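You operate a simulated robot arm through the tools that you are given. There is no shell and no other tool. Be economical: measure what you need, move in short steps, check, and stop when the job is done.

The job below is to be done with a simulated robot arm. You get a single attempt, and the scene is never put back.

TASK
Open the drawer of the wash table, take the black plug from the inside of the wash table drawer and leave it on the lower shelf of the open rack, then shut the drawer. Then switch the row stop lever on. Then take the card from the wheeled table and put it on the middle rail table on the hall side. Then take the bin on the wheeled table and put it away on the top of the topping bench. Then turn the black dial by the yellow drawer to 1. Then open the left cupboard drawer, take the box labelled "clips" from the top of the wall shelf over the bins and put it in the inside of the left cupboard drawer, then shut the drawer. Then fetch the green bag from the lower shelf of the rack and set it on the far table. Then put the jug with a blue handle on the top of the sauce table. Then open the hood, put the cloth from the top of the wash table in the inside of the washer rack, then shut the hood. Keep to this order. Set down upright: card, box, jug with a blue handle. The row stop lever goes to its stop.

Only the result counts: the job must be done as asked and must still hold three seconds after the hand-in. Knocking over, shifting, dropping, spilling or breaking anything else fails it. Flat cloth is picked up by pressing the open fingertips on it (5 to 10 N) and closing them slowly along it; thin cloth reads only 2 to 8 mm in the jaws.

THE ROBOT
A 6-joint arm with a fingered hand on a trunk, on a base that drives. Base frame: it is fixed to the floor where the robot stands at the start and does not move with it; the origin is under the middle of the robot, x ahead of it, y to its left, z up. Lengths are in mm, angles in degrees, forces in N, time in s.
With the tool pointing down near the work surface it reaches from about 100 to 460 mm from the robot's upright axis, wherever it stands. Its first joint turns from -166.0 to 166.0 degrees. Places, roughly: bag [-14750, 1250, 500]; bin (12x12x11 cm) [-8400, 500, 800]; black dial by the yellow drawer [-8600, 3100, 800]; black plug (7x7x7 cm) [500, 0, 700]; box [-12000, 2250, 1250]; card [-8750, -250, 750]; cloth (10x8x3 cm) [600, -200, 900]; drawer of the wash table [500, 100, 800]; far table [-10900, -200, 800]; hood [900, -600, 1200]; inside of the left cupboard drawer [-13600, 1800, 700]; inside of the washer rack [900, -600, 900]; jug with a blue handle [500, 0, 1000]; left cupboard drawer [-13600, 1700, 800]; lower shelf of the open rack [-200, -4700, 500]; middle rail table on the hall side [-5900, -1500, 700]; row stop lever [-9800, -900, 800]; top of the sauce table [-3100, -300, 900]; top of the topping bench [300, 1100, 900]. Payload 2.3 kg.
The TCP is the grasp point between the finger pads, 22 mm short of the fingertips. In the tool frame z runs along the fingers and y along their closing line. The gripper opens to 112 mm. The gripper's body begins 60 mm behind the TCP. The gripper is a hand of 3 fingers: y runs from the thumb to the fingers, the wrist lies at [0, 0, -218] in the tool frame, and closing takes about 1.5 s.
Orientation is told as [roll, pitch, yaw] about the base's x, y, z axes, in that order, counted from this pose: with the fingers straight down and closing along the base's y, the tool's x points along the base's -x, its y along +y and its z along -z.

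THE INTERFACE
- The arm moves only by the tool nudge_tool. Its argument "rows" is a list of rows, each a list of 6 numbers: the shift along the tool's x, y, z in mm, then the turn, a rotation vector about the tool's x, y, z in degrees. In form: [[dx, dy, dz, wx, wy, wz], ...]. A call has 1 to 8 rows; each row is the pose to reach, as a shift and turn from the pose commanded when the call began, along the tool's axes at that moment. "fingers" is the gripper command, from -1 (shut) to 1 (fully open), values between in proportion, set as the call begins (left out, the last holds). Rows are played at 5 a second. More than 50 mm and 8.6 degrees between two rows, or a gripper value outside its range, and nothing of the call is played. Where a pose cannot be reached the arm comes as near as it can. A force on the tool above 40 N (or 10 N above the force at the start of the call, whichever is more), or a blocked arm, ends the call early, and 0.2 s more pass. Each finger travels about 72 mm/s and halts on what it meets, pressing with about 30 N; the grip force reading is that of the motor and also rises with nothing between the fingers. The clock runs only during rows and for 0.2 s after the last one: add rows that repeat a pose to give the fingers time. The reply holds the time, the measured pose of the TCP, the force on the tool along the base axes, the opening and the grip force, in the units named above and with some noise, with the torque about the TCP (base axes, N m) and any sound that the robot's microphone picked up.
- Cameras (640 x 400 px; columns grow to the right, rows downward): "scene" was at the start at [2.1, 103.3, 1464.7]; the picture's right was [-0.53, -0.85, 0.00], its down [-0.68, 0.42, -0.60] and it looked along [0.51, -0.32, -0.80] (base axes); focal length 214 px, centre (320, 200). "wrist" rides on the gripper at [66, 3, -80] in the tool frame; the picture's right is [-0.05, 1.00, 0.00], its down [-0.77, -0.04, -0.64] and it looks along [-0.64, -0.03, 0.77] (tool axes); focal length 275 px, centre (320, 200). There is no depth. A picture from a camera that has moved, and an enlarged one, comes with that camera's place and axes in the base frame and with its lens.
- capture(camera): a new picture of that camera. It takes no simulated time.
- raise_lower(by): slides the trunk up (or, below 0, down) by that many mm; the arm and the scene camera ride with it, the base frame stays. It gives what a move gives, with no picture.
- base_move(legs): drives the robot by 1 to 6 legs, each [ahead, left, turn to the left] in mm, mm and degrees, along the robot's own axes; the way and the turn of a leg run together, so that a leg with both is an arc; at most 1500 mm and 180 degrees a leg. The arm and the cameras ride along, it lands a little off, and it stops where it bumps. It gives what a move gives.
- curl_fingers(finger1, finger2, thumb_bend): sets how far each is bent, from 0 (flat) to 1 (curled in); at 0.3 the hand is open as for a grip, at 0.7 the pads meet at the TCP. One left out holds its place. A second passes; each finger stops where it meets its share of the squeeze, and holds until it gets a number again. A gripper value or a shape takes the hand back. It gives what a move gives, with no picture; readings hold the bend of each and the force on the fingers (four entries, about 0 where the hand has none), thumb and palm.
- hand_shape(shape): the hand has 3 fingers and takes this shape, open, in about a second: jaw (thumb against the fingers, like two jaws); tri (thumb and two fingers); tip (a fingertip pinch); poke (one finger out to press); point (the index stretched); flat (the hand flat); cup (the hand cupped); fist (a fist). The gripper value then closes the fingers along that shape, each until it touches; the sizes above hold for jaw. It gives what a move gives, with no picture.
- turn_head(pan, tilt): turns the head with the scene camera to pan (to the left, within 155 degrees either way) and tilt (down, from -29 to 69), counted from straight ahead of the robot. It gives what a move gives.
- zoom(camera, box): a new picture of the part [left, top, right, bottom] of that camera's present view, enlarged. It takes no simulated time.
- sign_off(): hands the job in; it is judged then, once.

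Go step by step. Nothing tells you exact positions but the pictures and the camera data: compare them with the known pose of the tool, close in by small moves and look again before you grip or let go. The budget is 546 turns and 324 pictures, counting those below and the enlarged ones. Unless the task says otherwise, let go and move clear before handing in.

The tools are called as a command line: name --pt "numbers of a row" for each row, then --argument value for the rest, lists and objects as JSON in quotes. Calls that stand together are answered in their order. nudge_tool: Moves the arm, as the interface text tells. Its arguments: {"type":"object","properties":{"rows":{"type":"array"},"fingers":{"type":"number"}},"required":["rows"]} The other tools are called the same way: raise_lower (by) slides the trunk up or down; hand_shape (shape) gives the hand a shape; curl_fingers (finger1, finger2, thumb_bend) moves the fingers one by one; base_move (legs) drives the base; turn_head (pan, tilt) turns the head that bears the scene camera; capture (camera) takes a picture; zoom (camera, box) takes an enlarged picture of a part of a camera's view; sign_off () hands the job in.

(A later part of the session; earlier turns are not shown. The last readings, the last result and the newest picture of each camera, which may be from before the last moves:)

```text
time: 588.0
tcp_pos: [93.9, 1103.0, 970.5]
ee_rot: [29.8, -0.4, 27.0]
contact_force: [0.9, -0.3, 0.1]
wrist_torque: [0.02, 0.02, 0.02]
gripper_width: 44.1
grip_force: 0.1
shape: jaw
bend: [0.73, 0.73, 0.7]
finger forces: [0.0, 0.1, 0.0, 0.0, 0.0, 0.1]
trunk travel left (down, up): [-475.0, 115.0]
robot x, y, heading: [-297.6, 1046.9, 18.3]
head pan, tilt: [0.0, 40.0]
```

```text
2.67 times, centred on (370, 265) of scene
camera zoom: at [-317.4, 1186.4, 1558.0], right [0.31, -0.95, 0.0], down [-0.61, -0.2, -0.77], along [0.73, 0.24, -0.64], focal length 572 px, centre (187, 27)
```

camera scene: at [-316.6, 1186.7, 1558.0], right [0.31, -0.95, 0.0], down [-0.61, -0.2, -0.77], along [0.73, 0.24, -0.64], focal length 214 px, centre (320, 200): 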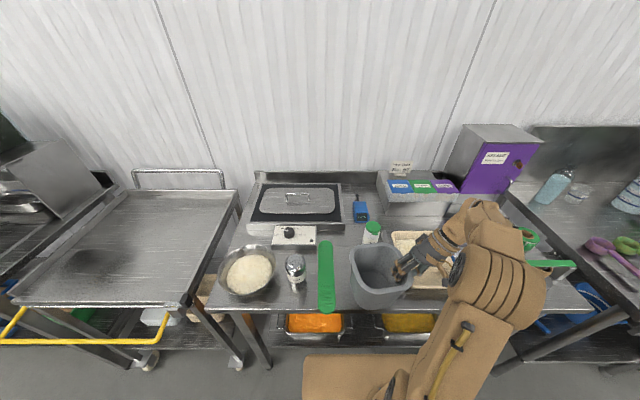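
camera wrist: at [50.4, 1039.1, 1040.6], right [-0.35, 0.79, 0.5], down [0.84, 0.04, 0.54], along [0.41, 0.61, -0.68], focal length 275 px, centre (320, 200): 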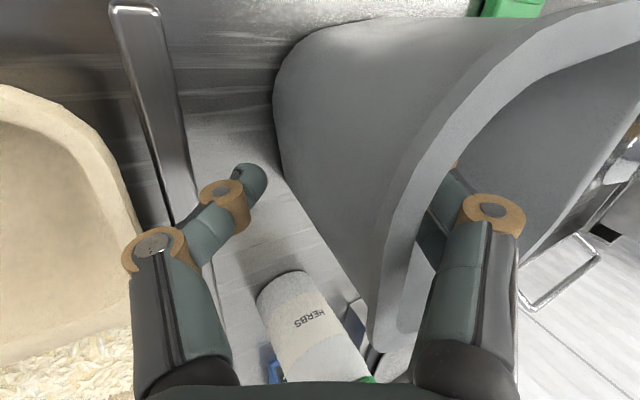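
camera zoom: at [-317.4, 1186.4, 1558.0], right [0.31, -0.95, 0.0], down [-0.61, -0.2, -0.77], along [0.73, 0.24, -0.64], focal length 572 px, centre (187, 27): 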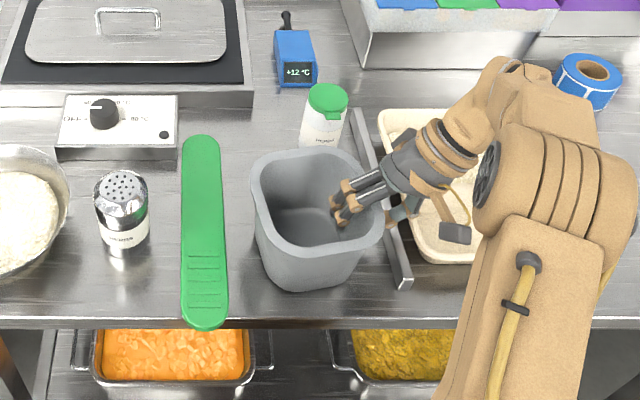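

Released and upright. I'll lift the hand straight up and clear.

nudge_tool --pt "0 10 -17 0 0 0" --pt "0 22 -38 0 0 0" --pt "0 40 -69 0 0 0" --pt "0 60 -104 0 0 0" --pt "40 65 -113 0 0 0" --pt "80 65 -113 0 0 0"

nudge_tool --pt "0 0 0 7.5 0 0" --pt "0 0 0 15 0 0" --pt "0 0 0 22.5 0 0" --pt "0 0 0 30 0 0"

base_move --legs '[[-700, 0, 0]]'

capture --camera "scene"

```text
time: 589.4
tcp_pos: [21.4, 1073.9, 1096.9]
ee_rot: [29.7, -0.2, 26.8]
contact_force: [0.0, -0.5, -0.3]
wrist_torque: [0.04, -0.01, 0.02]
gripper_width: 44.3
grip_force: 0.0
shape: jaw
bend: [0.73, 0.73, 0.7]
finger forces: [0.0, 0.1, 0.0, 0.0, 0.1, 0.0]
out of reach, approached as far as the arm can: row 6
trunk travel left (down, up): [-475.0, 115.0]
robot x, y, heading: [-293.7, 1045.7, 18.3]
head pan, tilt: [0.0, 40.0]
```

```text
time: 590.4
tcp_pos: [22.9, 1073.4, 1097.7]
ee_rot: [-0.3, -0.5, 27.0]
contact_force: [-0.1, -0.1, -0.2]
wrist_torque: [0.0, 0.0, 0.0]
gripper_width: 44.5
grip_force: 0.0
shape: jaw
bend: [0.73, 0.73, 0.7]
finger forces: [0.0, 0.0, 0.0, 0.1, 0.1, 0.0]
trunk travel left (down, up): [-475.0, 115.0]
robot x, y, heading: [-294.2, 1045.1, 18.2]
head pan, tilt: [0.0, 40.0]
```

```text
time: 594.3
tcp_pos: [-645.5, 852.9, 1097.5]
ee_rot: [-0.2, -0.3, 27.3]
contact_force: [0.1, -0.1, -0.2]
wrist_torque: [-0.02, 0.0, 0.0]
gripper_width: 44.3
grip_force: 0.2
shape: jaw
bend: [0.73, 0.73, 0.7]
finger forces: [0.0, 0.0, 0.0, 0.0, 0.0, 0.0]
trunk travel left (down, up): [-475.0, 115.0]
robot x, y, heading: [-966.1, 819.4, 18.8]
head pan, tilt: [0.0, 40.0]
```

```text
210 pictures are left
camera scene: at [-986.8, 962.7, 1558.0], right [0.32, -0.95, 0.0], down [-0.61, -0.21, -0.77], along [0.73, 0.25, -0.64], focal length 214 px, centre (320, 200)
```

scene: 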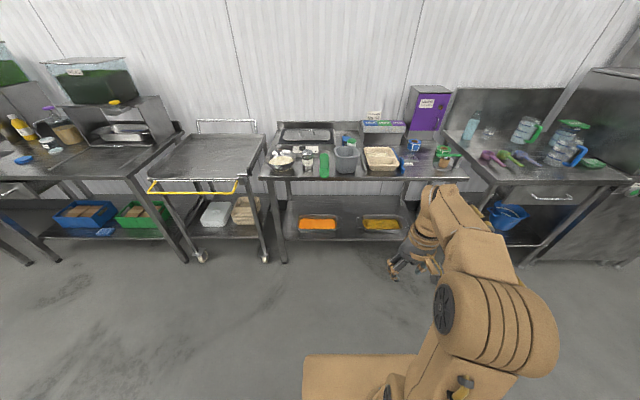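

The bin stands on the bench. Next is the black dial by the yellow drawer; I'll drive to the far aisle again.

base_move --legs '[[150, 1400, -0.3], [0, 1450, 0], [0, 750, 0], [-1450, 0, 0], [-1450, 0, 0], [-1450, 0, 0]]'

base_move --legs '[[-1450, 0, 0], [-870, 0, 0], [0, 0, 90]]'

turn_head --pan 0 --tilt 30

capture --camera "scene"

```text
time: 596.2
tcp_pos: [-677.4, 980.8, 1098.4]
ee_rot: [-0.1, -0.2, 28.6]
contact_force: [-0.2, -0.3, 0.7]
wrist_torque: [0.03, -0.01, 0.01]
gripper_width: 44.4
grip_force: 0.0
shape: jaw
bend: [0.73, 0.73, 0.7]
finger forces: [0.0, 0.1, 0.0, 0.1, 0.0, 0.1]
trunk travel left (down, up): [-475.0, 115.0]
robot x, y, heading: [-993.5, 939.3, 19.9]
head pan, tilt: [0.0, 40.0]
stopped in leg 1: the robot was blocked; the commanded pose is now the measured one
```

```text
time: 598.8
tcp_pos: [-928.5, 879.6, 1096.9]
ee_rot: [-0.1, -0.4, 27.5]
contact_force: [-0.3, -0.5, -0.9]
wrist_torque: [0.0, -0.01, 0.0]
gripper_width: 44.4
grip_force: 0.1
shape: jaw
bend: [0.73, 0.73, 0.7]
finger forces: [0.0, 0.1, 0.0, 0.0, 0.0, 0.0]
trunk travel left (down, up): [-475.0, 115.0]
robot x, y, heading: [-1246.9, 848.3, 18.9]
head pan, tilt: [0.0, 40.0]
stopped in leg 1: the robot was blocked; the commanded pose is now the measured one
```

```text
time: 599.5
tcp_pos: [-929.4, 878.8, 1097.3]
ee_rot: [-0.2, -0.3, 27.5]
contact_force: [0.0, -0.2, -0.9]
wrist_torque: [0.0, 0.01, 0.03]
gripper_width: 44.3
grip_force: 0.1
shape: jaw
bend: [0.73, 0.73, 0.7]
finger forces: [0.0, 0.1, 0.1, 0.0, 0.0, 0.0]
trunk travel left (down, up): [-475.0, 115.0]
robot x, y, heading: [-1245.8, 843.7, 19.1]
head pan, tilt: [0.0, 30.0]
```

```text
209 pictures are left
camera scene: at [-1264.6, 991.2, 1573.3], right [0.32, -0.95, 0.0], down [-0.47, -0.16, -0.87], along [0.82, 0.28, -0.5], focal length 214 px, centre (320, 200)
```

scene: 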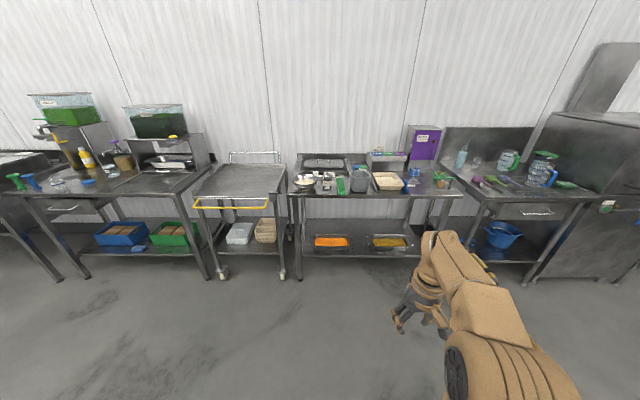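

I bumped something on the left rear — probably the conveyor's end with its side tray. I'll look to see what I touched.

turn_head --pan 110 --tilt 45

capture --camera "scene"

turn_head --pan 150 --tilt 45

capture --camera "scene"

```text
time: 601.4
tcp_pos: [-929.9, 880.9, 1097.5]
ee_rot: [-0.2, -0.3, 27.5]
contact_force: [-0.4, -0.2, -0.3]
wrist_torque: [-0.02, 0.02, -0.02]
gripper_width: 44.6
grip_force: 0.0
shape: jaw
bend: [0.73, 0.73, 0.7]
finger forces: [0.0, 0.0, 0.0, 0.0, 0.0, 0.0]
trunk travel left (down, up): [-475.0, 115.0]
robot x, y, heading: [-1243.0, 847.5, 18.8]
head pan, tilt: [110.0, 45.0]
```

```text
208 pictures are left
camera scene: at [-1400.9, 1025.3, 1550.7], right [0.78, 0.63, 0.0], down [0.44, -0.55, -0.71], along [-0.44, 0.55, -0.71], focal length 214 px, centre (320, 200)
```

scene: 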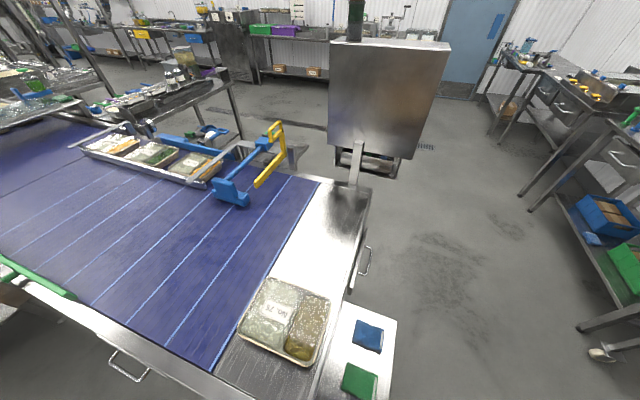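

```text
time: 602.4
tcp_pos: [-927.9, 879.4, 1098.7]
ee_rot: [-0.2, -0.3, 27.5]
contact_force: [-0.7, -0.1, 0.1]
wrist_torque: [0.0, 0.0, 0.0]
gripper_width: 44.6
grip_force: 0.2
shape: jaw
bend: [0.73, 0.73, 0.7]
finger forces: [0.1, 0.0, 0.2, 0.1, 0.1, 0.1]
trunk travel left (down, up): [-475.0, 115.0]
robot x, y, heading: [-1247.0, 842.6, 18.8]
head pan, tilt: [150.0, 45.0]
```

```text
207 pictures are left
camera scene: at [-1429.7, 977.7, 1550.7], right [0.19, 0.98, 0.0], down [0.69, -0.14, -0.71], along [-0.69, 0.14, -0.71], focal length 214 px, centre (320, 200)
```

scene: 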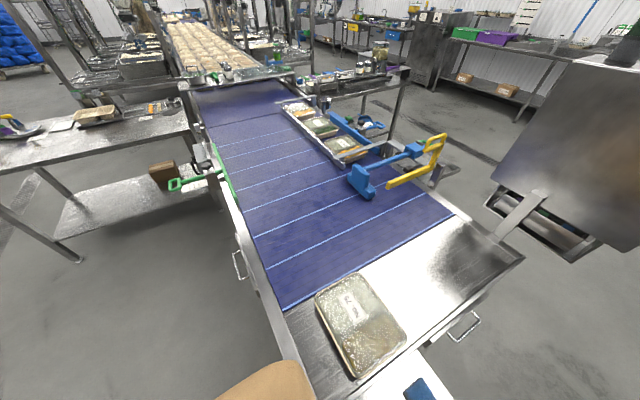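

I need to see whether the purple tub on the conveyor's end shelf was disturbed.

turn_head --pan 110 --tilt 69

capture --camera "scene"

```text
time: 603.5
tcp_pos: [-929.1, 880.0, 1097.6]
ee_rot: [-0.1, -0.3, 27.5]
contact_force: [0.3, 0.3, 0.1]
wrist_torque: [-0.02, 0.0, 0.0]
gripper_width: 44.3
grip_force: 0.1
shape: jaw
bend: [0.73, 0.73, 0.7]
finger forces: [0.0, 0.0, 0.0, 0.0, 0.0, 0.0]
trunk travel left (down, up): [-475.0, 115.0]
robot x, y, heading: [-1247.8, 844.4, 18.7]
head pan, tilt: [110.0, 68.8]
```

```text
206 pictures are left
camera scene: at [-1385.1, 1005.5, 1521.9], right [0.78, 0.63, 0.0], down [0.59, -0.73, -0.36], along [-0.23, 0.28, -0.93], focal length 214 px, centre (320, 200)
```

scene: 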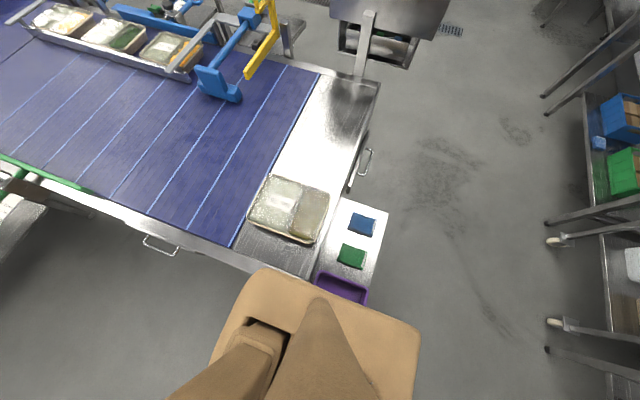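

The tub is still on its shelf right beside the robot. I'll move away from it and check its position.

base_move --legs '[[0, -120, 0], [420, 0, 0]]'

turn_head --pan 125 --tilt 45

capture --camera "scene"

```text
time: 606.9
tcp_pos: [-492.3, 901.5, 1097.4]
ee_rot: [-0.2, -0.3, 27.5]
contact_force: [-0.2, 0.7, -0.3]
wrist_torque: [-0.02, 0.04, -0.01]
gripper_width: 44.5
grip_force: 0.2
shape: jaw
bend: [0.73, 0.73, 0.7]
finger forces: [0.1, 0.1, 0.0, 0.0, 0.0, 0.0]
trunk travel left (down, up): [-475.0, 115.0]
robot x, y, heading: [-809.7, 868.8, 18.7]
head pan, tilt: [110.0, 68.8]
```

```text
time: 607.8
tcp_pos: [-492.1, 902.3, 1098.6]
ee_rot: [-0.3, -0.3, 27.4]
contact_force: [-0.2, -0.3, -1.1]
wrist_torque: [-0.01, -0.04, 0.0]
gripper_width: 44.3
grip_force: 0.0
shape: jaw
bend: [0.73, 0.73, 0.7]
finger forces: [0.1, 0.0, 0.0, 0.1, 0.0, 0.0]
trunk travel left (down, up): [-475.0, 115.0]
robot x, y, heading: [-810.9, 868.4, 18.8]
head pan, tilt: [125.0, 45.0]
```

```text
205 pictures are left
camera scene: at [-978.7, 1032.4, 1550.7], right [0.59, 0.81, 0.0], down [0.57, -0.42, -0.71], along [-0.57, 0.42, -0.71], focal length 214 px, centre (320, 200)
```

scene: 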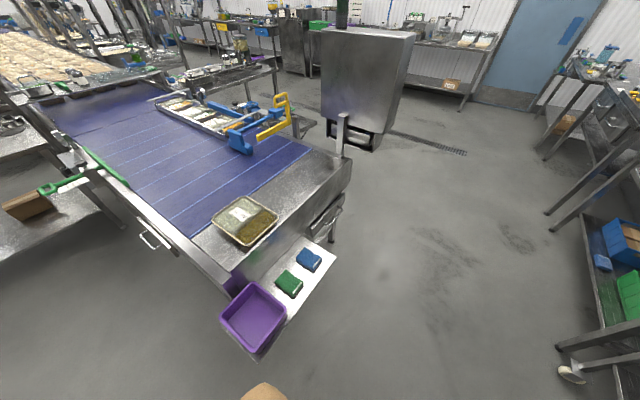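

The tub is where it was in the first pictures (within measuring error), so nothing moved. Now I'll pass with more clearance to the far aisle.

base_move --legs '[[40, 0, -0.3], [0, 1450, 0], [0, 1450, 0], [0, 700, 0]]'

base_move --legs '[[-1450, 0, 0], [-1450, 0, 0], [-1450, 0, 0], [-1450, 0, 0], [-850, 0, 0], [0, 0, 90]]'

turn_head --pan 0 --tilt 30

capture --camera "scene"

```text
time: 625.7
tcp_pos: [-1563.7, 4328.1, 1098.5]
ee_rot: [-0.2, -0.3, 26.4]
contact_force: [0.9, 0.6, -0.2]
wrist_torque: [0.02, 0.01, -0.02]
gripper_width: 44.1
grip_force: 0.0
shape: jaw
bend: [0.73, 0.73, 0.7]
finger forces: [0.1, 0.0, 0.1, 0.0, 0.0, 0.1]
trunk travel left (down, up): [-475.0, 115.0]
robot x, y, heading: [-1880.3, 4300.2, 17.6]
head pan, tilt: [125.0, 45.0]
```

```text
time: 661.3
tcp_pos: [-8267.6, 2698.6, 1097.2]
ee_rot: [-0.2, -0.3, 115.7]
contact_force: [-0.3, -0.1, -0.2]
wrist_torque: [-0.01, -0.01, 0.02]
gripper_width: 44.3
grip_force: 0.0
shape: jaw
bend: [0.73, 0.73, 0.7]
finger forces: [0.0, 0.1, 0.0, 0.0, 0.0, 0.1]
trunk travel left (down, up): [-475.0, 115.0]
robot x, y, heading: [-8245.9, 2380.7, 106.7]
head pan, tilt: [125.0, 45.0]
```

```text
time: 663.3
tcp_pos: [-8267.9, 2697.5, 1096.8]
ee_rot: [-0.2, -0.3, 115.6]
contact_force: [0.1, 0.1, 0.1]
wrist_torque: [0.02, 0.02, 0.02]
gripper_width: 44.1
grip_force: 0.1
shape: jaw
bend: [0.73, 0.73, 0.7]
finger forces: [0.0, 0.1, 0.0, 0.0, 0.0, 0.1]
trunk travel left (down, up): [-475.0, 115.0]
robot x, y, heading: [-8242.1, 2378.8, 107.0]
head pan, tilt: [0.0, 30.0]
```

```text
204 pictures are left
camera scene: at [-8388.3, 2369.1, 1573.3], right [0.96, 0.29, 0.0], down [0.15, -0.48, -0.87], along [-0.25, 0.83, -0.5], focal length 214 px, centre (320, 200)
```

scene: 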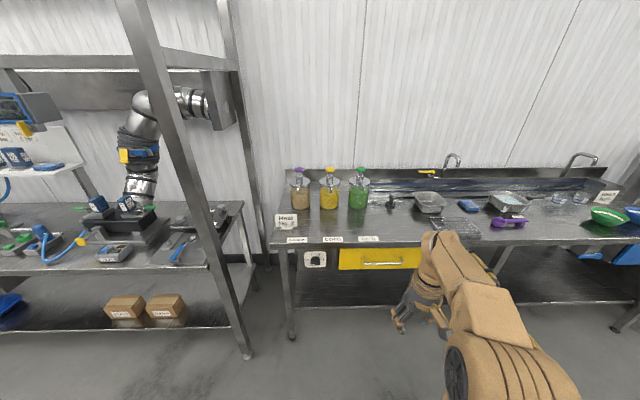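

The black dial with its white scale plate is left of the yellow drawer. I'll zoom in on it.

zoom --camera "scene" --box '[270, 225, 370, 290]'

base_move --legs '[[0, 0, 1.5], [200, 200, 0]]'

turn_head --pan -15 --tilt 45

capture --camera "scene"

```text
6.15 times, centred on (320, 258) of scene
camera zoom: at [-8388.3, 2369.1, 1573.3], right [0.96, 0.29, 0.0], down [0.15, -0.48, -0.87], along [-0.25, 0.83, -0.5], focal length 1320 px, centre (320, -154)
```

zoom: 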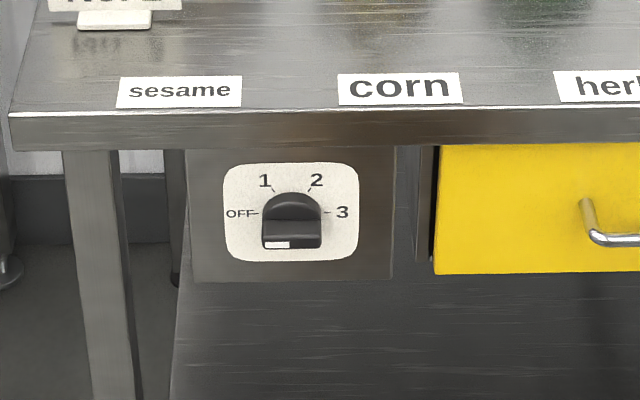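

```text
time: 665.6
tcp_pos: [-8530.6, 2825.2, 1097.3]
ee_rot: [-0.2, -0.3, 117.1]
contact_force: [0.2, 0.2, 0.3]
wrist_torque: [-0.01, -0.01, 0.03]
gripper_width: 44.1
grip_force: 0.0
shape: jaw
bend: [0.73, 0.73, 0.7]
finger forces: [0.1, 0.0, 0.1, 0.0, 0.0, 0.0]
trunk travel left (down, up): [-475.0, 115.0]
robot x, y, heading: [-8496.4, 2505.4, 108.3]
head pan, tilt: [0.0, 30.0]
```

```text
time: 666.4
tcp_pos: [-8530.9, 2823.8, 1096.8]
ee_rot: [-0.2, -0.3, 117.1]
contact_force: [0.0, 0.1, -0.6]
wrist_torque: [0.01, 0.0, 0.04]
gripper_width: 44.4
grip_force: 0.0
shape: jaw
bend: [0.73, 0.73, 0.7]
finger forces: [0.1, 0.0, 0.0, 0.1, 0.0, 0.0]
trunk travel left (down, up): [-475.0, 115.0]
robot x, y, heading: [-8498.7, 2506.2, 108.7]
head pan, tilt: [-15.0, 45.0]
```

```text
202 pictures are left
camera scene: at [-8617.2, 2486.7, 1550.8], right [1.0, 0.06, 0.0], down [0.05, -0.71, -0.71], along [-0.05, 0.71, -0.71], focal length 214 px, centre (320, 200)
```

scene: 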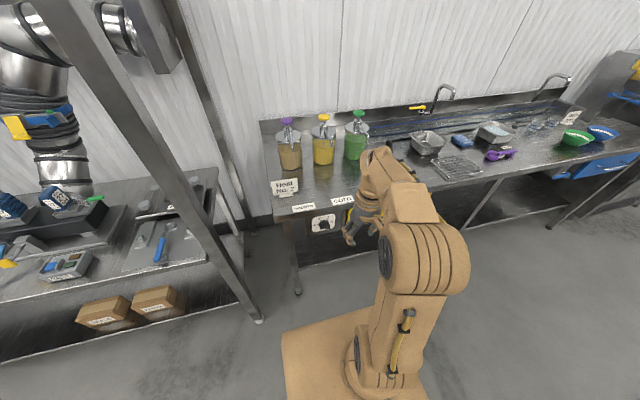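

The dial points to OFF (white mark left); 1 is about 60° clockwise. I'll turn the hand to point horizontally forward so it can grip the knob and twist it.

nudge_tool --pt "-30 0 0 0 0 4.2" --pt "-60 0 0 0 0 8.4"

nudge_tool --pt "-7 0 0 0 -8.5 0" --pt "-14 0 0 0 -17 0" --pt "-21 0 0 0 -25.5 0" --pt "-28 0 0 0 -34 0" --pt "-35 0 0 0 -42.5 0" --pt "-42 0 0 0 -51 0" --pt "-49 0 0 0 -59.5 0" --pt "-56 0 0 0 -68 0"

nudge_tool --pt "0 0 0 0 -7.3 0" --pt "0 0 0 0 -14.6 0" --pt "0 0 0 0 -22 0"

```text
time: 667.0
tcp_pos: [-8558.6, 2876.8, 1097.5]
ee_rot: [0.0, -0.3, 108.8]
contact_force: [1.2, -0.2, -0.8]
wrist_torque: [-0.02, 0.02, 0.0]
gripper_width: 44.5
grip_force: 0.0
shape: jaw
bend: [0.73, 0.73, 0.7]
finger forces: [0.0, 0.1, 0.0, 0.0, 0.0, 0.0]
trunk travel left (down, up): [-475.0, 115.0]
robot x, y, heading: [-8499.1, 2505.0, 108.7]
head pan, tilt: [-15.0, 45.0]
```

```text
time: 668.8
tcp_pos: [-8590.4, 2899.4, 1191.8]
ee_rot: [-0.4, -63.5, 108.9]
contact_force: [-0.9, 0.1, 0.2]
wrist_torque: [0.02, -0.03, 0.01]
gripper_width: 44.4
grip_force: 0.2
shape: jaw
bend: [0.73, 0.73, 0.7]
finger forces: [0.0, 0.0, 0.0, 0.1, 0.1, 0.0]
out of reach, approached as far as the arm can: row 6, 7, 8
trunk travel left (down, up): [-475.0, 115.0]
robot x, y, heading: [-8497.8, 2505.7, 108.5]
head pan, tilt: [-15.0, 45.0]
```

```text
time: 669.6
tcp_pos: [-8604.4, 2866.9, 1249.0]
ee_rot: [-0.9, -75.5, 109.1]
contact_force: [0.6, 0.3, -0.7]
wrist_torque: [0.02, -0.03, 0.0]
gripper_width: 44.6
grip_force: 0.1
shape: jaw
bend: [0.73, 0.73, 0.7]
finger forces: [0.1, 0.0, 0.0, 0.0, 0.0, 0.0]
out of reach, approached as far as the arm can: row 1, 2, 3
trunk travel left (down, up): [-475.0, 115.0]
robot x, y, heading: [-8499.6, 2503.1, 108.7]
head pan, tilt: [-15.0, 45.0]
```

The arm can't hold a level hand so low relative to the trunk; lowering the trunk fully brings it to dial height. I'll do that and then level further.

raise_lower --by -440

capture --camera "wrist"

```text
refused: -440 is not a number from -400 to 400
```

```text
201 pictures are left
camera wrist: at [-8579.8, 2775.4, 1206.5], right [-0.95, -0.3, 0.04], down [0.16, -0.39, 0.91], along [-0.26, 0.87, 0.42], focal length 275 px, centre (320, 200)
```

wrist: 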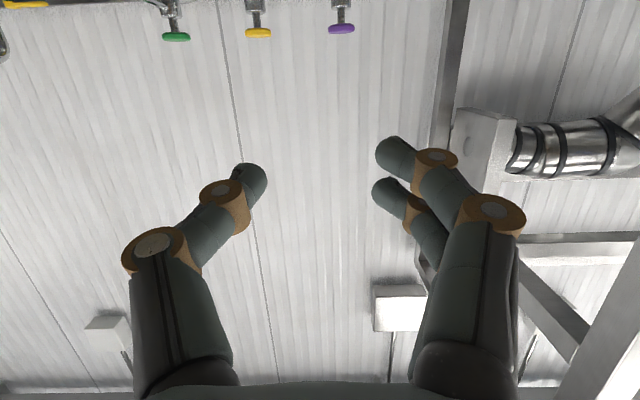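

I'll lower in two steps.

raise_lower --by -400

nudge_tool --pt "0 0 20 0 -5 0" --pt "0 0 40 0 -10 0" --pt "0 0 60 0 -14.5 0"

capture --camera "wrist"

capture --camera "scene"

```text
time: 673.5
tcp_pos: [-8604.7, 2867.6, 850.1]
ee_rot: [-0.9, -75.5, 109.1]
contact_force: [0.8, -0.2, 0.0]
wrist_torque: [0.01, 0.01, 0.0]
gripper_width: 44.3
grip_force: 0.0
shape: jaw
bend: [0.73, 0.73, 0.7]
finger forces: [0.0, 0.0, 0.1, 0.0, 0.0, 0.0]
trunk travel left (down, up): [-75.0, 515.0]
robot x, y, heading: [-8495.6, 2507.0, 108.3]
head pan, tilt: [-15.0, 45.0]
```

```text
time: 674.2
tcp_pos: [-8580.7, 2913.0, 841.8]
ee_rot: [-28.4, -82.9, 126.2]
contact_force: [0.1, -0.5, 0.4]
wrist_torque: [0.0, -0.02, -0.02]
gripper_width: 44.7
grip_force: 0.1
shape: jaw
bend: [0.73, 0.73, 0.7]
finger forces: [0.0, 0.0, 0.0, 0.0, 0.1, 0.1]
out of reach, approached as far as the arm can: row 1, 2, 3
trunk travel left (down, up): [-75.0, 515.0]
robot x, y, heading: [-8498.5, 2507.6, 108.7]
head pan, tilt: [-15.0, 45.0]
```

```text
200 pictures are left
camera wrist: at [-8569.3, 2825.8, 784.4], right [-0.99, -0.13, -0.01], down [0.06, -0.55, 0.84], along [-0.12, 0.83, 0.55], focal length 275 px, centre (320, 200)
```

wrist: 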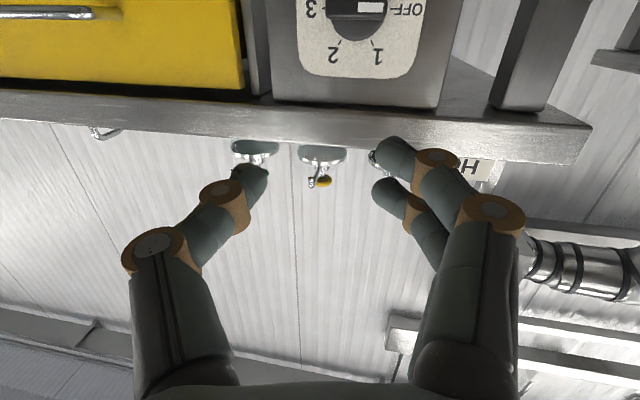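

```text
199 pictures are left
camera scene: at [-8617.2, 2486.7, 1150.7], right [1.0, 0.06, 0.0], down [0.04, -0.71, -0.71], along [-0.04, 0.71, -0.71], focal length 214 px, centre (320, 200)
```

scene: 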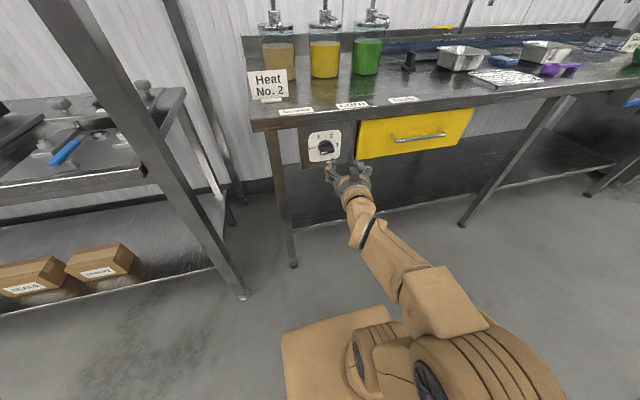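

The arm is too folded near the body for a level hand. I'll extend the hand forward 100 mm while levelling it.

nudge_tool --pt "0 7 34 -3.6 -2.2 1" --pt "0 14 68 -7.3 -4.5 2" --pt "0 21 103 -10.9 -6.7 3" --pt "14 21 103 -10.9 -6.7 3" --pt "28 21 103 -10.9 -6.7 3"

capture --camera "wrist"

```text
time: 675.5
tcp_pos: [-8612.2, 3009.7, 801.6]
ee_rot: [131.3, -89.7, -22.7]
contact_force: [-0.2, 0.3, -0.2]
wrist_torque: [0.0, 0.01, 0.02]
gripper_width: 44.6
grip_force: 0.0
shape: jaw
bend: [0.73, 0.73, 0.7]
finger forces: [0.0, 0.0, 0.1, 0.0, 0.0, 0.1]
trunk travel left (down, up): [-75.0, 515.0]
robot x, y, heading: [-8493.6, 2510.0, 108.7]
head pan, tilt: [-15.0, 45.0]
```

```text
198 pictures are left
camera wrist: at [-8591.6, 2931.0, 735.2], right [-0.95, -0.32, 0.05], down [0.24, -0.59, 0.77], along [-0.21, 0.74, 0.64], focal length 275 px, centre (320, 200)
```

wrist: 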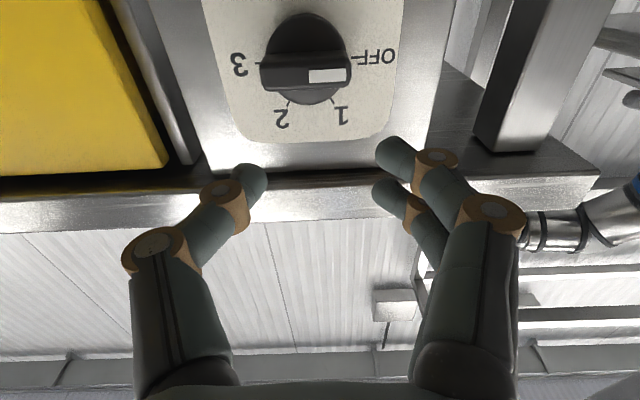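

The hand is level now and I see the knob's grip bar, pointing to OFF. I'll turn the hand 90° so that it closes across the bar.

nudge_tool --pt "0 0 0 0 0 -8.5" --pt "0 0 0 0 0 -17" --pt "0 0 0 0 0 -25.5" --pt "0 0 0 0 0 -34" --pt "0 0 0 0 0 -42.5" --pt "0 0 0 0 0 -51" --pt "0 0 0 0 0 -59.5" --pt "0 0 0 0 0 -68" --fingers 0

nudge_tool --pt "0 0 0 0 0 -8" --pt "0 0 0 0 0 -16" --pt "0 0 0 0 0 -22"

nudge_tool --pt "4 26 0 0 0 0" --pt "4 26 15 0 0 0" --pt "4 26 30 0 0 0"

capture --camera "wrist"

```text
time: 677.2
tcp_pos: [-8612.3, 3009.1, 802.2]
ee_rot: [-90.4, -22.2, -161.2]
contact_force: [0.5, 0.5, 0.0]
wrist_torque: [-0.03, 0.0, 0.04]
gripper_width: 55.3
grip_force: 0.1
shape: jaw
bend: [0.73, 0.73, 0.7]
finger forces: [0.1, 0.0, 0.0, 0.0, 0.1, 0.0]
trunk travel left (down, up): [-75.0, 515.0]
robot x, y, heading: [-8494.6, 2505.0, 108.4]
head pan, tilt: [-15.0, 45.0]
```

```text
time: 678.0
tcp_pos: [-8613.7, 3009.8, 803.2]
ee_rot: [-90.3, -0.3, -161.4]
contact_force: [0.3, 0.1, -0.2]
wrist_torque: [-0.01, 0.01, 0.0]
gripper_width: 55.6
grip_force: 0.0
shape: jaw
bend: [0.73, 0.73, 0.7]
finger forces: [0.0, 0.0, 0.0, 0.0, 0.1, 0.1]
trunk travel left (down, up): [-75.0, 515.0]
robot x, y, heading: [-8496.8, 2504.7, 108.8]
head pan, tilt: [-15.0, 45.0]
```

```text
time: 678.9
tcp_pos: [-8619.7, 3039.2, 775.1]
ee_rot: [-90.3, -0.2, -161.2]
contact_force: [-0.4, -0.5, 0.0]
wrist_torque: [0.04, 0.0, 0.0]
gripper_width: 55.6
grip_force: 0.2
shape: jaw
bend: [0.73, 0.73, 0.7]
finger forces: [0.1, 0.0, 0.0, 0.0, 0.0, 0.1]
trunk travel left (down, up): [-75.0, 515.0]
robot x, y, heading: [-8497.0, 2501.1, 108.8]
head pan, tilt: [-15.0, 45.0]
```

```text
197 pictures are left
camera wrist: at [-8531.6, 2982.9, 771.7], right [-0.05, -0.01, -1.0], down [-0.53, -0.85, 0.04], along [-0.85, 0.53, 0.04], focal length 275 px, centre (320, 200)
```

wrist: 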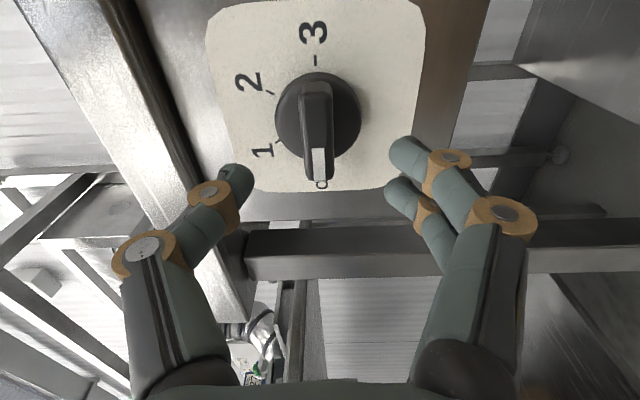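

The bar is centred vertically between the fingers, slightly to the right. I'll shift 9 mm right, move in 28 mm and close.

nudge_tool --pt "9 0 0 0 0 0" --pt "9 0 15 0 0 0" --pt "9 0 26 0 0 0"

capture --camera "wrist"

```text
time: 679.6
tcp_pos: [-8618.3, 3066.8, 775.4]
ee_rot: [-90.3, -0.3, -161.3]
contact_force: [0.1, 0.3, 0.3]
wrist_torque: [-0.01, -0.03, -0.03]
gripper_width: 55.7
grip_force: 0.0
shape: jaw
bend: [0.73, 0.73, 0.7]
finger forces: [0.1, 0.1, 0.1, 0.0, 0.0, 0.0]
trunk travel left (down, up): [-75.0, 515.0]
robot x, y, heading: [-8500.6, 2507.1, 108.8]
head pan, tilt: [-15.0, 45.0]
```

```text
196 pictures are left
camera wrist: at [-8531.3, 3010.1, 771.8], right [-0.05, -0.01, -1.0], down [-0.53, -0.85, 0.04], along [-0.85, 0.53, 0.04], focal length 275 px, centre (320, 200)
```

wrist: 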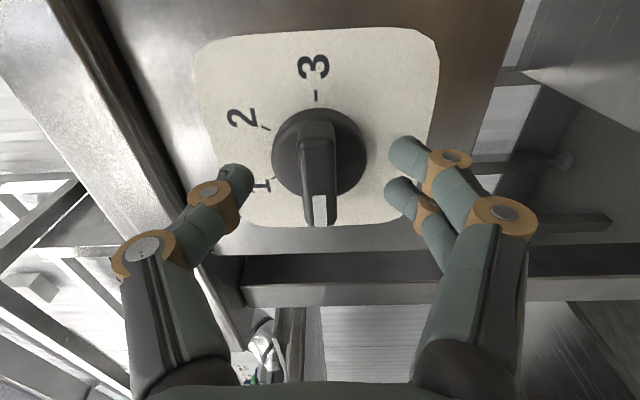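

Well aligned. I'll move in 7 mm more and close on the bar.

nudge_tool --pt "2 0 4 0 0 0" --pt "2 0 8 0 0 0"

nudge_tool --pt "0 0 0 0 0 0" --pt "0 0 0 0 0 0" --pt "0 0 0 0 0 0" --pt "0 0 0 0 0 0" --pt "0 0 0 0 0 0" --pt "0 0 0 0 0 0" --fingers -1

capture --camera "wrist"

```text
time: 680.2
tcp_pos: [-8619.5, 3074.6, 776.3]
ee_rot: [-90.3, -0.3, -161.3]
contact_force: [0.5, -0.2, -0.6]
wrist_torque: [0.0, 0.01, 0.0]
gripper_width: 55.6
grip_force: 0.0
shape: jaw
bend: [0.73, 0.73, 0.7]
finger forces: [0.0, 0.0, 0.0, 0.0, 0.0, 0.0]
trunk travel left (down, up): [-75.0, 515.0]
robot x, y, heading: [-8500.4, 2505.7, 108.5]
head pan, tilt: [-15.0, 45.0]
```

```text
time: 681.6
tcp_pos: [-8619.6, 3074.8, 778.0]
ee_rot: [-90.3, -0.3, -161.3]
contact_force: [-0.8, 2.5, 0.1]
wrist_torque: [-0.01, -0.03, -0.02]
gripper_width: 10.8
grip_force: 30.1
shape: jaw
bend: [0.72, 0.72, 0.7]
finger forces: [13.2, 13.1, 0.0, 0.0, 27.0, 0.1]
trunk travel left (down, up): [-75.0, 515.0]
robot x, y, heading: [-8494.0, 2506.0, 108.6]
head pan, tilt: [-15.0, 45.0]
```

```text
195 pictures are left
camera wrist: at [-8532.4, 3018.9, 771.8], right [-0.05, -0.01, -1.0], down [-0.53, -0.85, 0.04], along [-0.85, 0.53, 0.04], focal length 275 px, centre (320, 200)
```

wrist: 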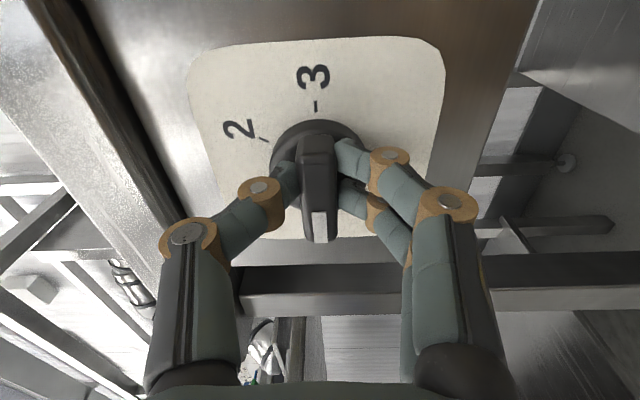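

The bar is gripped. I'll twist 60° clockwise.

nudge_tool --pt "0 0 0 0 0 7.5" --pt "0 0 0 0 0 15" --pt "0 0 0 0 0 22.5" --pt "0 0 0 0 0 30" --pt "0 0 0 0 0 37.5" --pt "0 0 0 0 0 45" --pt "0 0 0 0 0 52.5" --pt "0 0 0 0 0 60"

capture --camera "wrist"

zoom --camera "scene" --box '[290, 110, 390, 200]'

```text
time: 683.5
tcp_pos: [-8621.3, 3075.8, 773.2]
ee_rot: [-89.8, -60.4, -161.3]
contact_force: [-3.3, -12.7, -29.5]
wrist_torque: [-0.42, -0.4, 0.3]
gripper_width: 11.1
grip_force: 30.3
shape: jaw
bend: [0.72, 0.72, 0.71]
finger forces: [20.7, 21.8, 0.0, 0.1, 20.7, 0.0]
trunk travel left (down, up): [-75.0, 515.0]
robot x, y, heading: [-8499.1, 2507.4, 108.6]
head pan, tilt: [-15.0, 45.0]
```

```text
194 pictures are left
camera wrist: at [-8567.7, 3007.8, 713.7], right [-0.84, -0.29, -0.45], down [-0.13, -0.71, 0.69], along [-0.52, 0.64, 0.57], focal length 275 px, centre (320, 200)
```

wrist: 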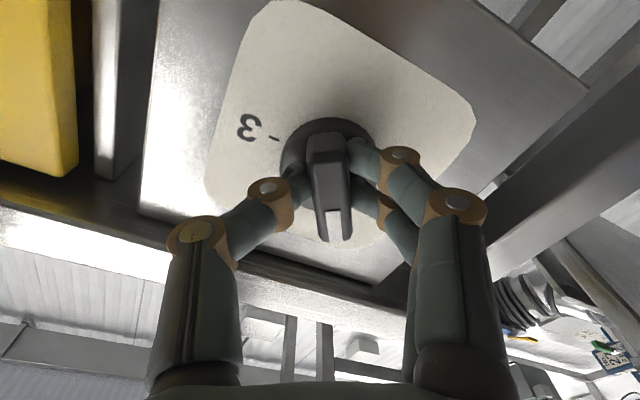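

```text
4.44 times, centred on (340, 155) of scene
camera zoom: at [-8618.8, 2488.8, 1150.3], right [1.0, 0.06, 0.0], down [0.05, -0.71, -0.71], along [-0.04, 0.7, -0.71], focal length 953 px, centre (231, 400)
```

zoom: 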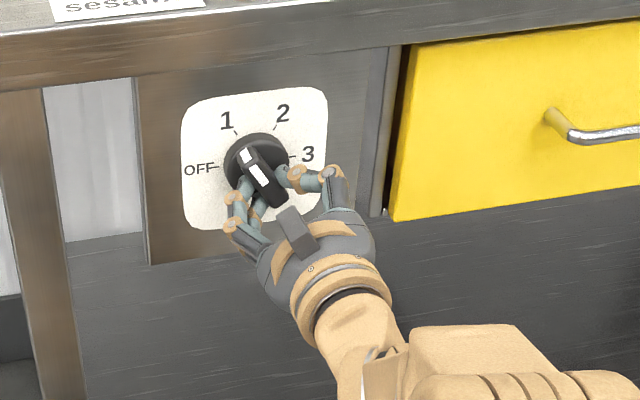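

The pointer is near 1. I'll release the knob carefully, back off and read the setting.

nudge_tool --pt "0 0 0 0 0 0" --pt "0 0 0 0 0 0" --pt "0 0 0 0 0 0" --pt "0 0 0 0 0 0" --pt "0 0 -20 0 0 0" --pt "0 0 -45 0 0 0" --pt "0 0 -70 0 0 0" --fingers 0

zoom --camera "scene" --box '[290, 110, 390, 200]'

capture --camera "wrist"

```text
time: 685.0
tcp_pos: [-8596.8, 3007.8, 775.7]
ee_rot: [-90.5, -60.4, -160.8]
contact_force: [-0.7, -0.6, -0.9]
wrist_torque: [0.0, -0.02, 0.01]
gripper_width: 55.5
grip_force: 0.1
shape: jaw
bend: [0.73, 0.73, 0.7]
finger forces: [0.1, 0.0, 0.1, 0.0, 0.0, 0.1]
trunk travel left (down, up): [-75.0, 515.0]
robot x, y, heading: [-8500.7, 2504.7, 109.0]
head pan, tilt: [-15.0, 45.0]
```

```text
4.44 times, centred on (340, 155) of scene
camera zoom: at [-8617.1, 2486.8, 1150.7], right [1.0, 0.06, 0.0], down [0.04, -0.71, -0.71], along [-0.04, 0.71, -0.71], focal length 953 px, centre (231, 400)
```

zoom: 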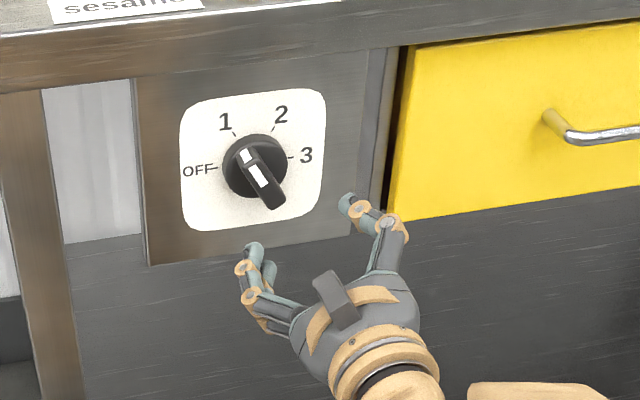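

```text
191 pictures are left
camera wrist: at [-8543.3, 2940.8, 716.2], right [-0.84, -0.28, -0.45], down [-0.13, -0.72, 0.68], along [-0.52, 0.64, 0.57], focal length 275 px, centre (320, 200)
```

wrist: 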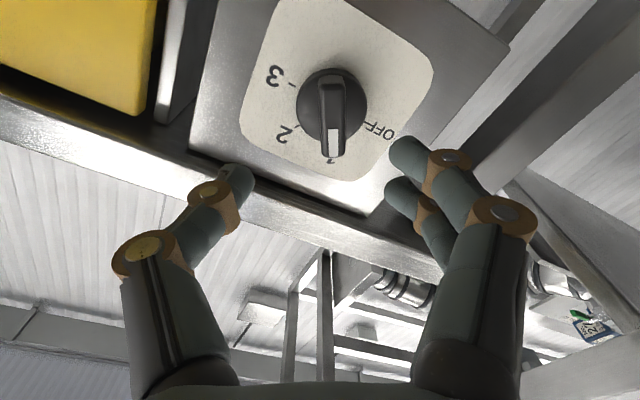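

The dial reads 1. I'll back off, raise the trunk and bring the hand back to pointing down, then go on to the left cupboard drawer.

base_move --legs '[[-420, 0, 0]]'

raise_lower --by 320

nudge_tool --pt "0 0 0 0 0 7.5" --pt "0 0 0 0 0 15" --pt "0 0 0 0 0 22.5" --pt "0 0 0 0 0 30"

nudge_tool --pt "0 0 -12 0 8.5 0" --pt "0 0 -24 0 17 0" --pt "0 0 -36 0 25.5 0" --pt "0 0 -48 0 34 0" --pt "0 0 -60 0 42.5 0" --pt "0 0 -72 0 51 0" --pt "0 0 -84 0 59.5 0" --pt "0 0 -96 0 68 0"

nudge_tool --pt "0 0 0 0 7.3 0" --pt "0 0 0 0 14.6 0" --pt "0 0 0 0 22 0"

```text
time: 687.6
tcp_pos: [-8462.8, 2610.4, 775.6]
ee_rot: [-90.6, -60.3, -160.7]
contact_force: [-0.2, -0.4, 0.0]
wrist_torque: [-0.03, -0.02, -0.01]
gripper_width: 55.5
grip_force: 0.0
shape: jaw
bend: [0.73, 0.73, 0.7]
finger forces: [0.0, 0.0, 0.1, 0.0, 0.1, 0.1]
trunk travel left (down, up): [-75.0, 515.0]
robot x, y, heading: [-8361.2, 2112.8, 108.4]
head pan, tilt: [-15.0, 45.0]
```

```text
time: 690.8
tcp_pos: [-8464.0, 2610.5, 1095.6]
ee_rot: [-90.7, -60.3, -160.7]
contact_force: [-0.4, -0.4, 0.1]
wrist_torque: [0.0, 0.03, 0.0]
gripper_width: 55.6
grip_force: 0.0
shape: jaw
bend: [0.73, 0.73, 0.7]
finger forces: [0.0, 0.1, 0.0, 0.0, 0.0, 0.1]
trunk travel left (down, up): [-395.0, 195.0]
robot x, y, heading: [-8363.1, 2103.4, 108.6]
head pan, tilt: [-15.0, 45.0]
```

```text
time: 691.8
tcp_pos: [-8462.0, 2609.9, 1095.0]
ee_rot: [124.1, -89.6, -15.3]
contact_force: [-0.9, 0.8, -0.1]
wrist_torque: [0.0, 0.0, 0.01]
gripper_width: 55.4
grip_force: 0.2
shape: jaw
bend: [0.73, 0.73, 0.7]
finger forces: [0.0, 0.0, 0.1, 0.0, 0.0, 0.0]
trunk travel left (down, up): [-395.0, 195.0]
robot x, y, heading: [-8359.4, 2101.4, 108.6]
head pan, tilt: [-15.0, 45.0]
```

```text
time: 693.6
tcp_pos: [-8431.7, 2520.1, 1095.0]
ee_rot: [0.3, -22.2, 108.7]
contact_force: [0.6, -0.6, -0.4]
wrist_torque: [-0.02, -0.04, -0.01]
gripper_width: 55.4
grip_force: 0.1
shape: jaw
bend: [0.73, 0.73, 0.7]
finger forces: [0.1, 0.0, 0.1, 0.2, 0.0, 0.0]
trunk travel left (down, up): [-395.0, 195.0]
robot x, y, heading: [-8360.8, 2109.2, 108.6]
head pan, tilt: [-15.0, 45.0]
```

```text
time: 694.4
tcp_pos: [-8435.1, 2513.4, 1093.1]
ee_rot: [1.2, -1.1, 108.5]
contact_force: [-0.1, 0.9, -0.2]
wrist_torque: [0.01, 0.0, -0.01]
gripper_width: 55.5
grip_force: 0.1
shape: jaw
bend: [0.73, 0.73, 0.7]
finger forces: [0.0, 0.0, 0.1, 0.0, 0.1, 0.1]
out of reach, approached as far as the arm can: row 3
trunk travel left (down, up): [-395.0, 195.0]
robot x, y, heading: [-8360.5, 2109.5, 108.8]
head pan, tilt: [-15.0, 45.0]
```

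I'll pull the hand in and strafe left along the wall benches, looking toward the wall shelf and cupboard.

nudge_tool --pt "40 0 0 0 0 0" --pt "80 0 0 0 0 0" --pt "110 0 0 0 0 0"

base_move --legs '[[0, 1450, 0], [0, 1450, 0], [0, 400, 0]]'

turn_head --pan 15 --tilt 15

capture --camera "scene"

```text
time: 695.2
tcp_pos: [-8398.9, 2409.0, 1092.0]
ee_rot: [0.3, -0.4, 108.9]
contact_force: [0.3, -0.8, 1.0]
wrist_torque: [-0.01, 0.02, 0.0]
gripper_width: 55.4
grip_force: 0.0
shape: jaw
bend: [0.73, 0.73, 0.7]
finger forces: [0.1, 0.1, 0.0, 0.1, 0.0, 0.0]
trunk travel left (down, up): [-395.0, 195.0]
robot x, y, heading: [-8362.8, 2111.5, 108.7]
head pan, tilt: [-15.0, 45.0]
```

```text
time: 711.3
tcp_pos: [-11526.8, 1340.9, 1093.5]
ee_rot: [0.3, -0.3, 108.8]
contact_force: [-0.4, -0.3, 0.1]
wrist_torque: [-0.02, 0.0, -0.02]
gripper_width: 55.4
grip_force: 0.0
shape: jaw
bend: [0.73, 0.73, 0.7]
finger forces: [0.1, 0.0, 0.0, 0.0, 0.0, 0.0]
trunk travel left (down, up): [-395.0, 195.0]
robot x, y, heading: [-11493.3, 1034.4, 108.7]
head pan, tilt: [-15.0, 45.0]
```

```text
time: 712.3
tcp_pos: [-11526.1, 1340.5, 1093.5]
ee_rot: [0.4, -0.4, 108.8]
contact_force: [-0.6, 0.5, -0.5]
wrist_torque: [-0.01, 0.02, 0.0]
gripper_width: 55.4
grip_force: 0.1
shape: jaw
bend: [0.73, 0.73, 0.7]
finger forces: [0.0, 0.1, 0.1, 0.1, 0.0, 0.0]
trunk travel left (down, up): [-395.0, 195.0]
robot x, y, heading: [-11488.8, 1036.5, 108.6]
head pan, tilt: [15.0, 15.0]
```

```text
190 pictures are left
camera scene: at [-11656.2, 1014.7, 1517.5], right [0.83, 0.55, 0.0], down [0.14, -0.22, -0.97], along [-0.54, 0.8, -0.26], focal length 214 px, centre (320, 200)
```

scene: 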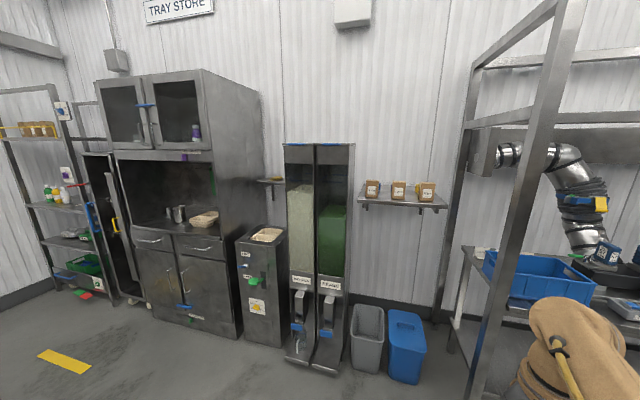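

I see the cupboard with its two drawers, the wall shelf with three boxes over the bins, and the rack at the left. I'll zoom in on the boxes and the cupboard.

zoom --camera "scene" --box '[350, 160, 460, 230]'

zoom --camera "scene" --box '[40, 180, 260, 320]'

```text
5.71 times, centred on (405, 195) of scene
camera zoom: at [-11656.2, 1014.7, 1517.5], right [0.83, 0.55, 0.0], down [0.14, -0.22, -0.97], along [-0.54, 0.8, -0.26], focal length 1226 px, centre (-166, 229)
```

zoom: 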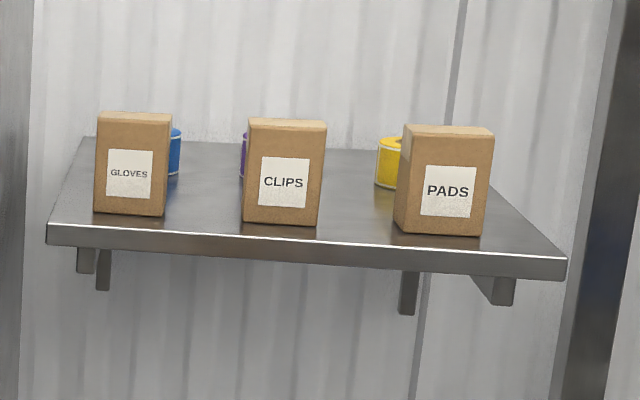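

```text
2.86 times, centred on (150, 250) of scene
camera zoom: at [-11656.2, 1014.7, 1517.5], right [0.83, 0.55, 0.0], down [0.14, -0.22, -0.97], along [-0.54, 0.8, -0.26], focal length 613 px, centre (806, 57)
```

zoom: 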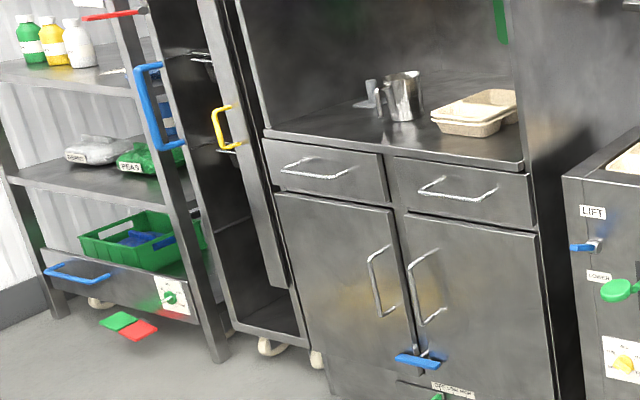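

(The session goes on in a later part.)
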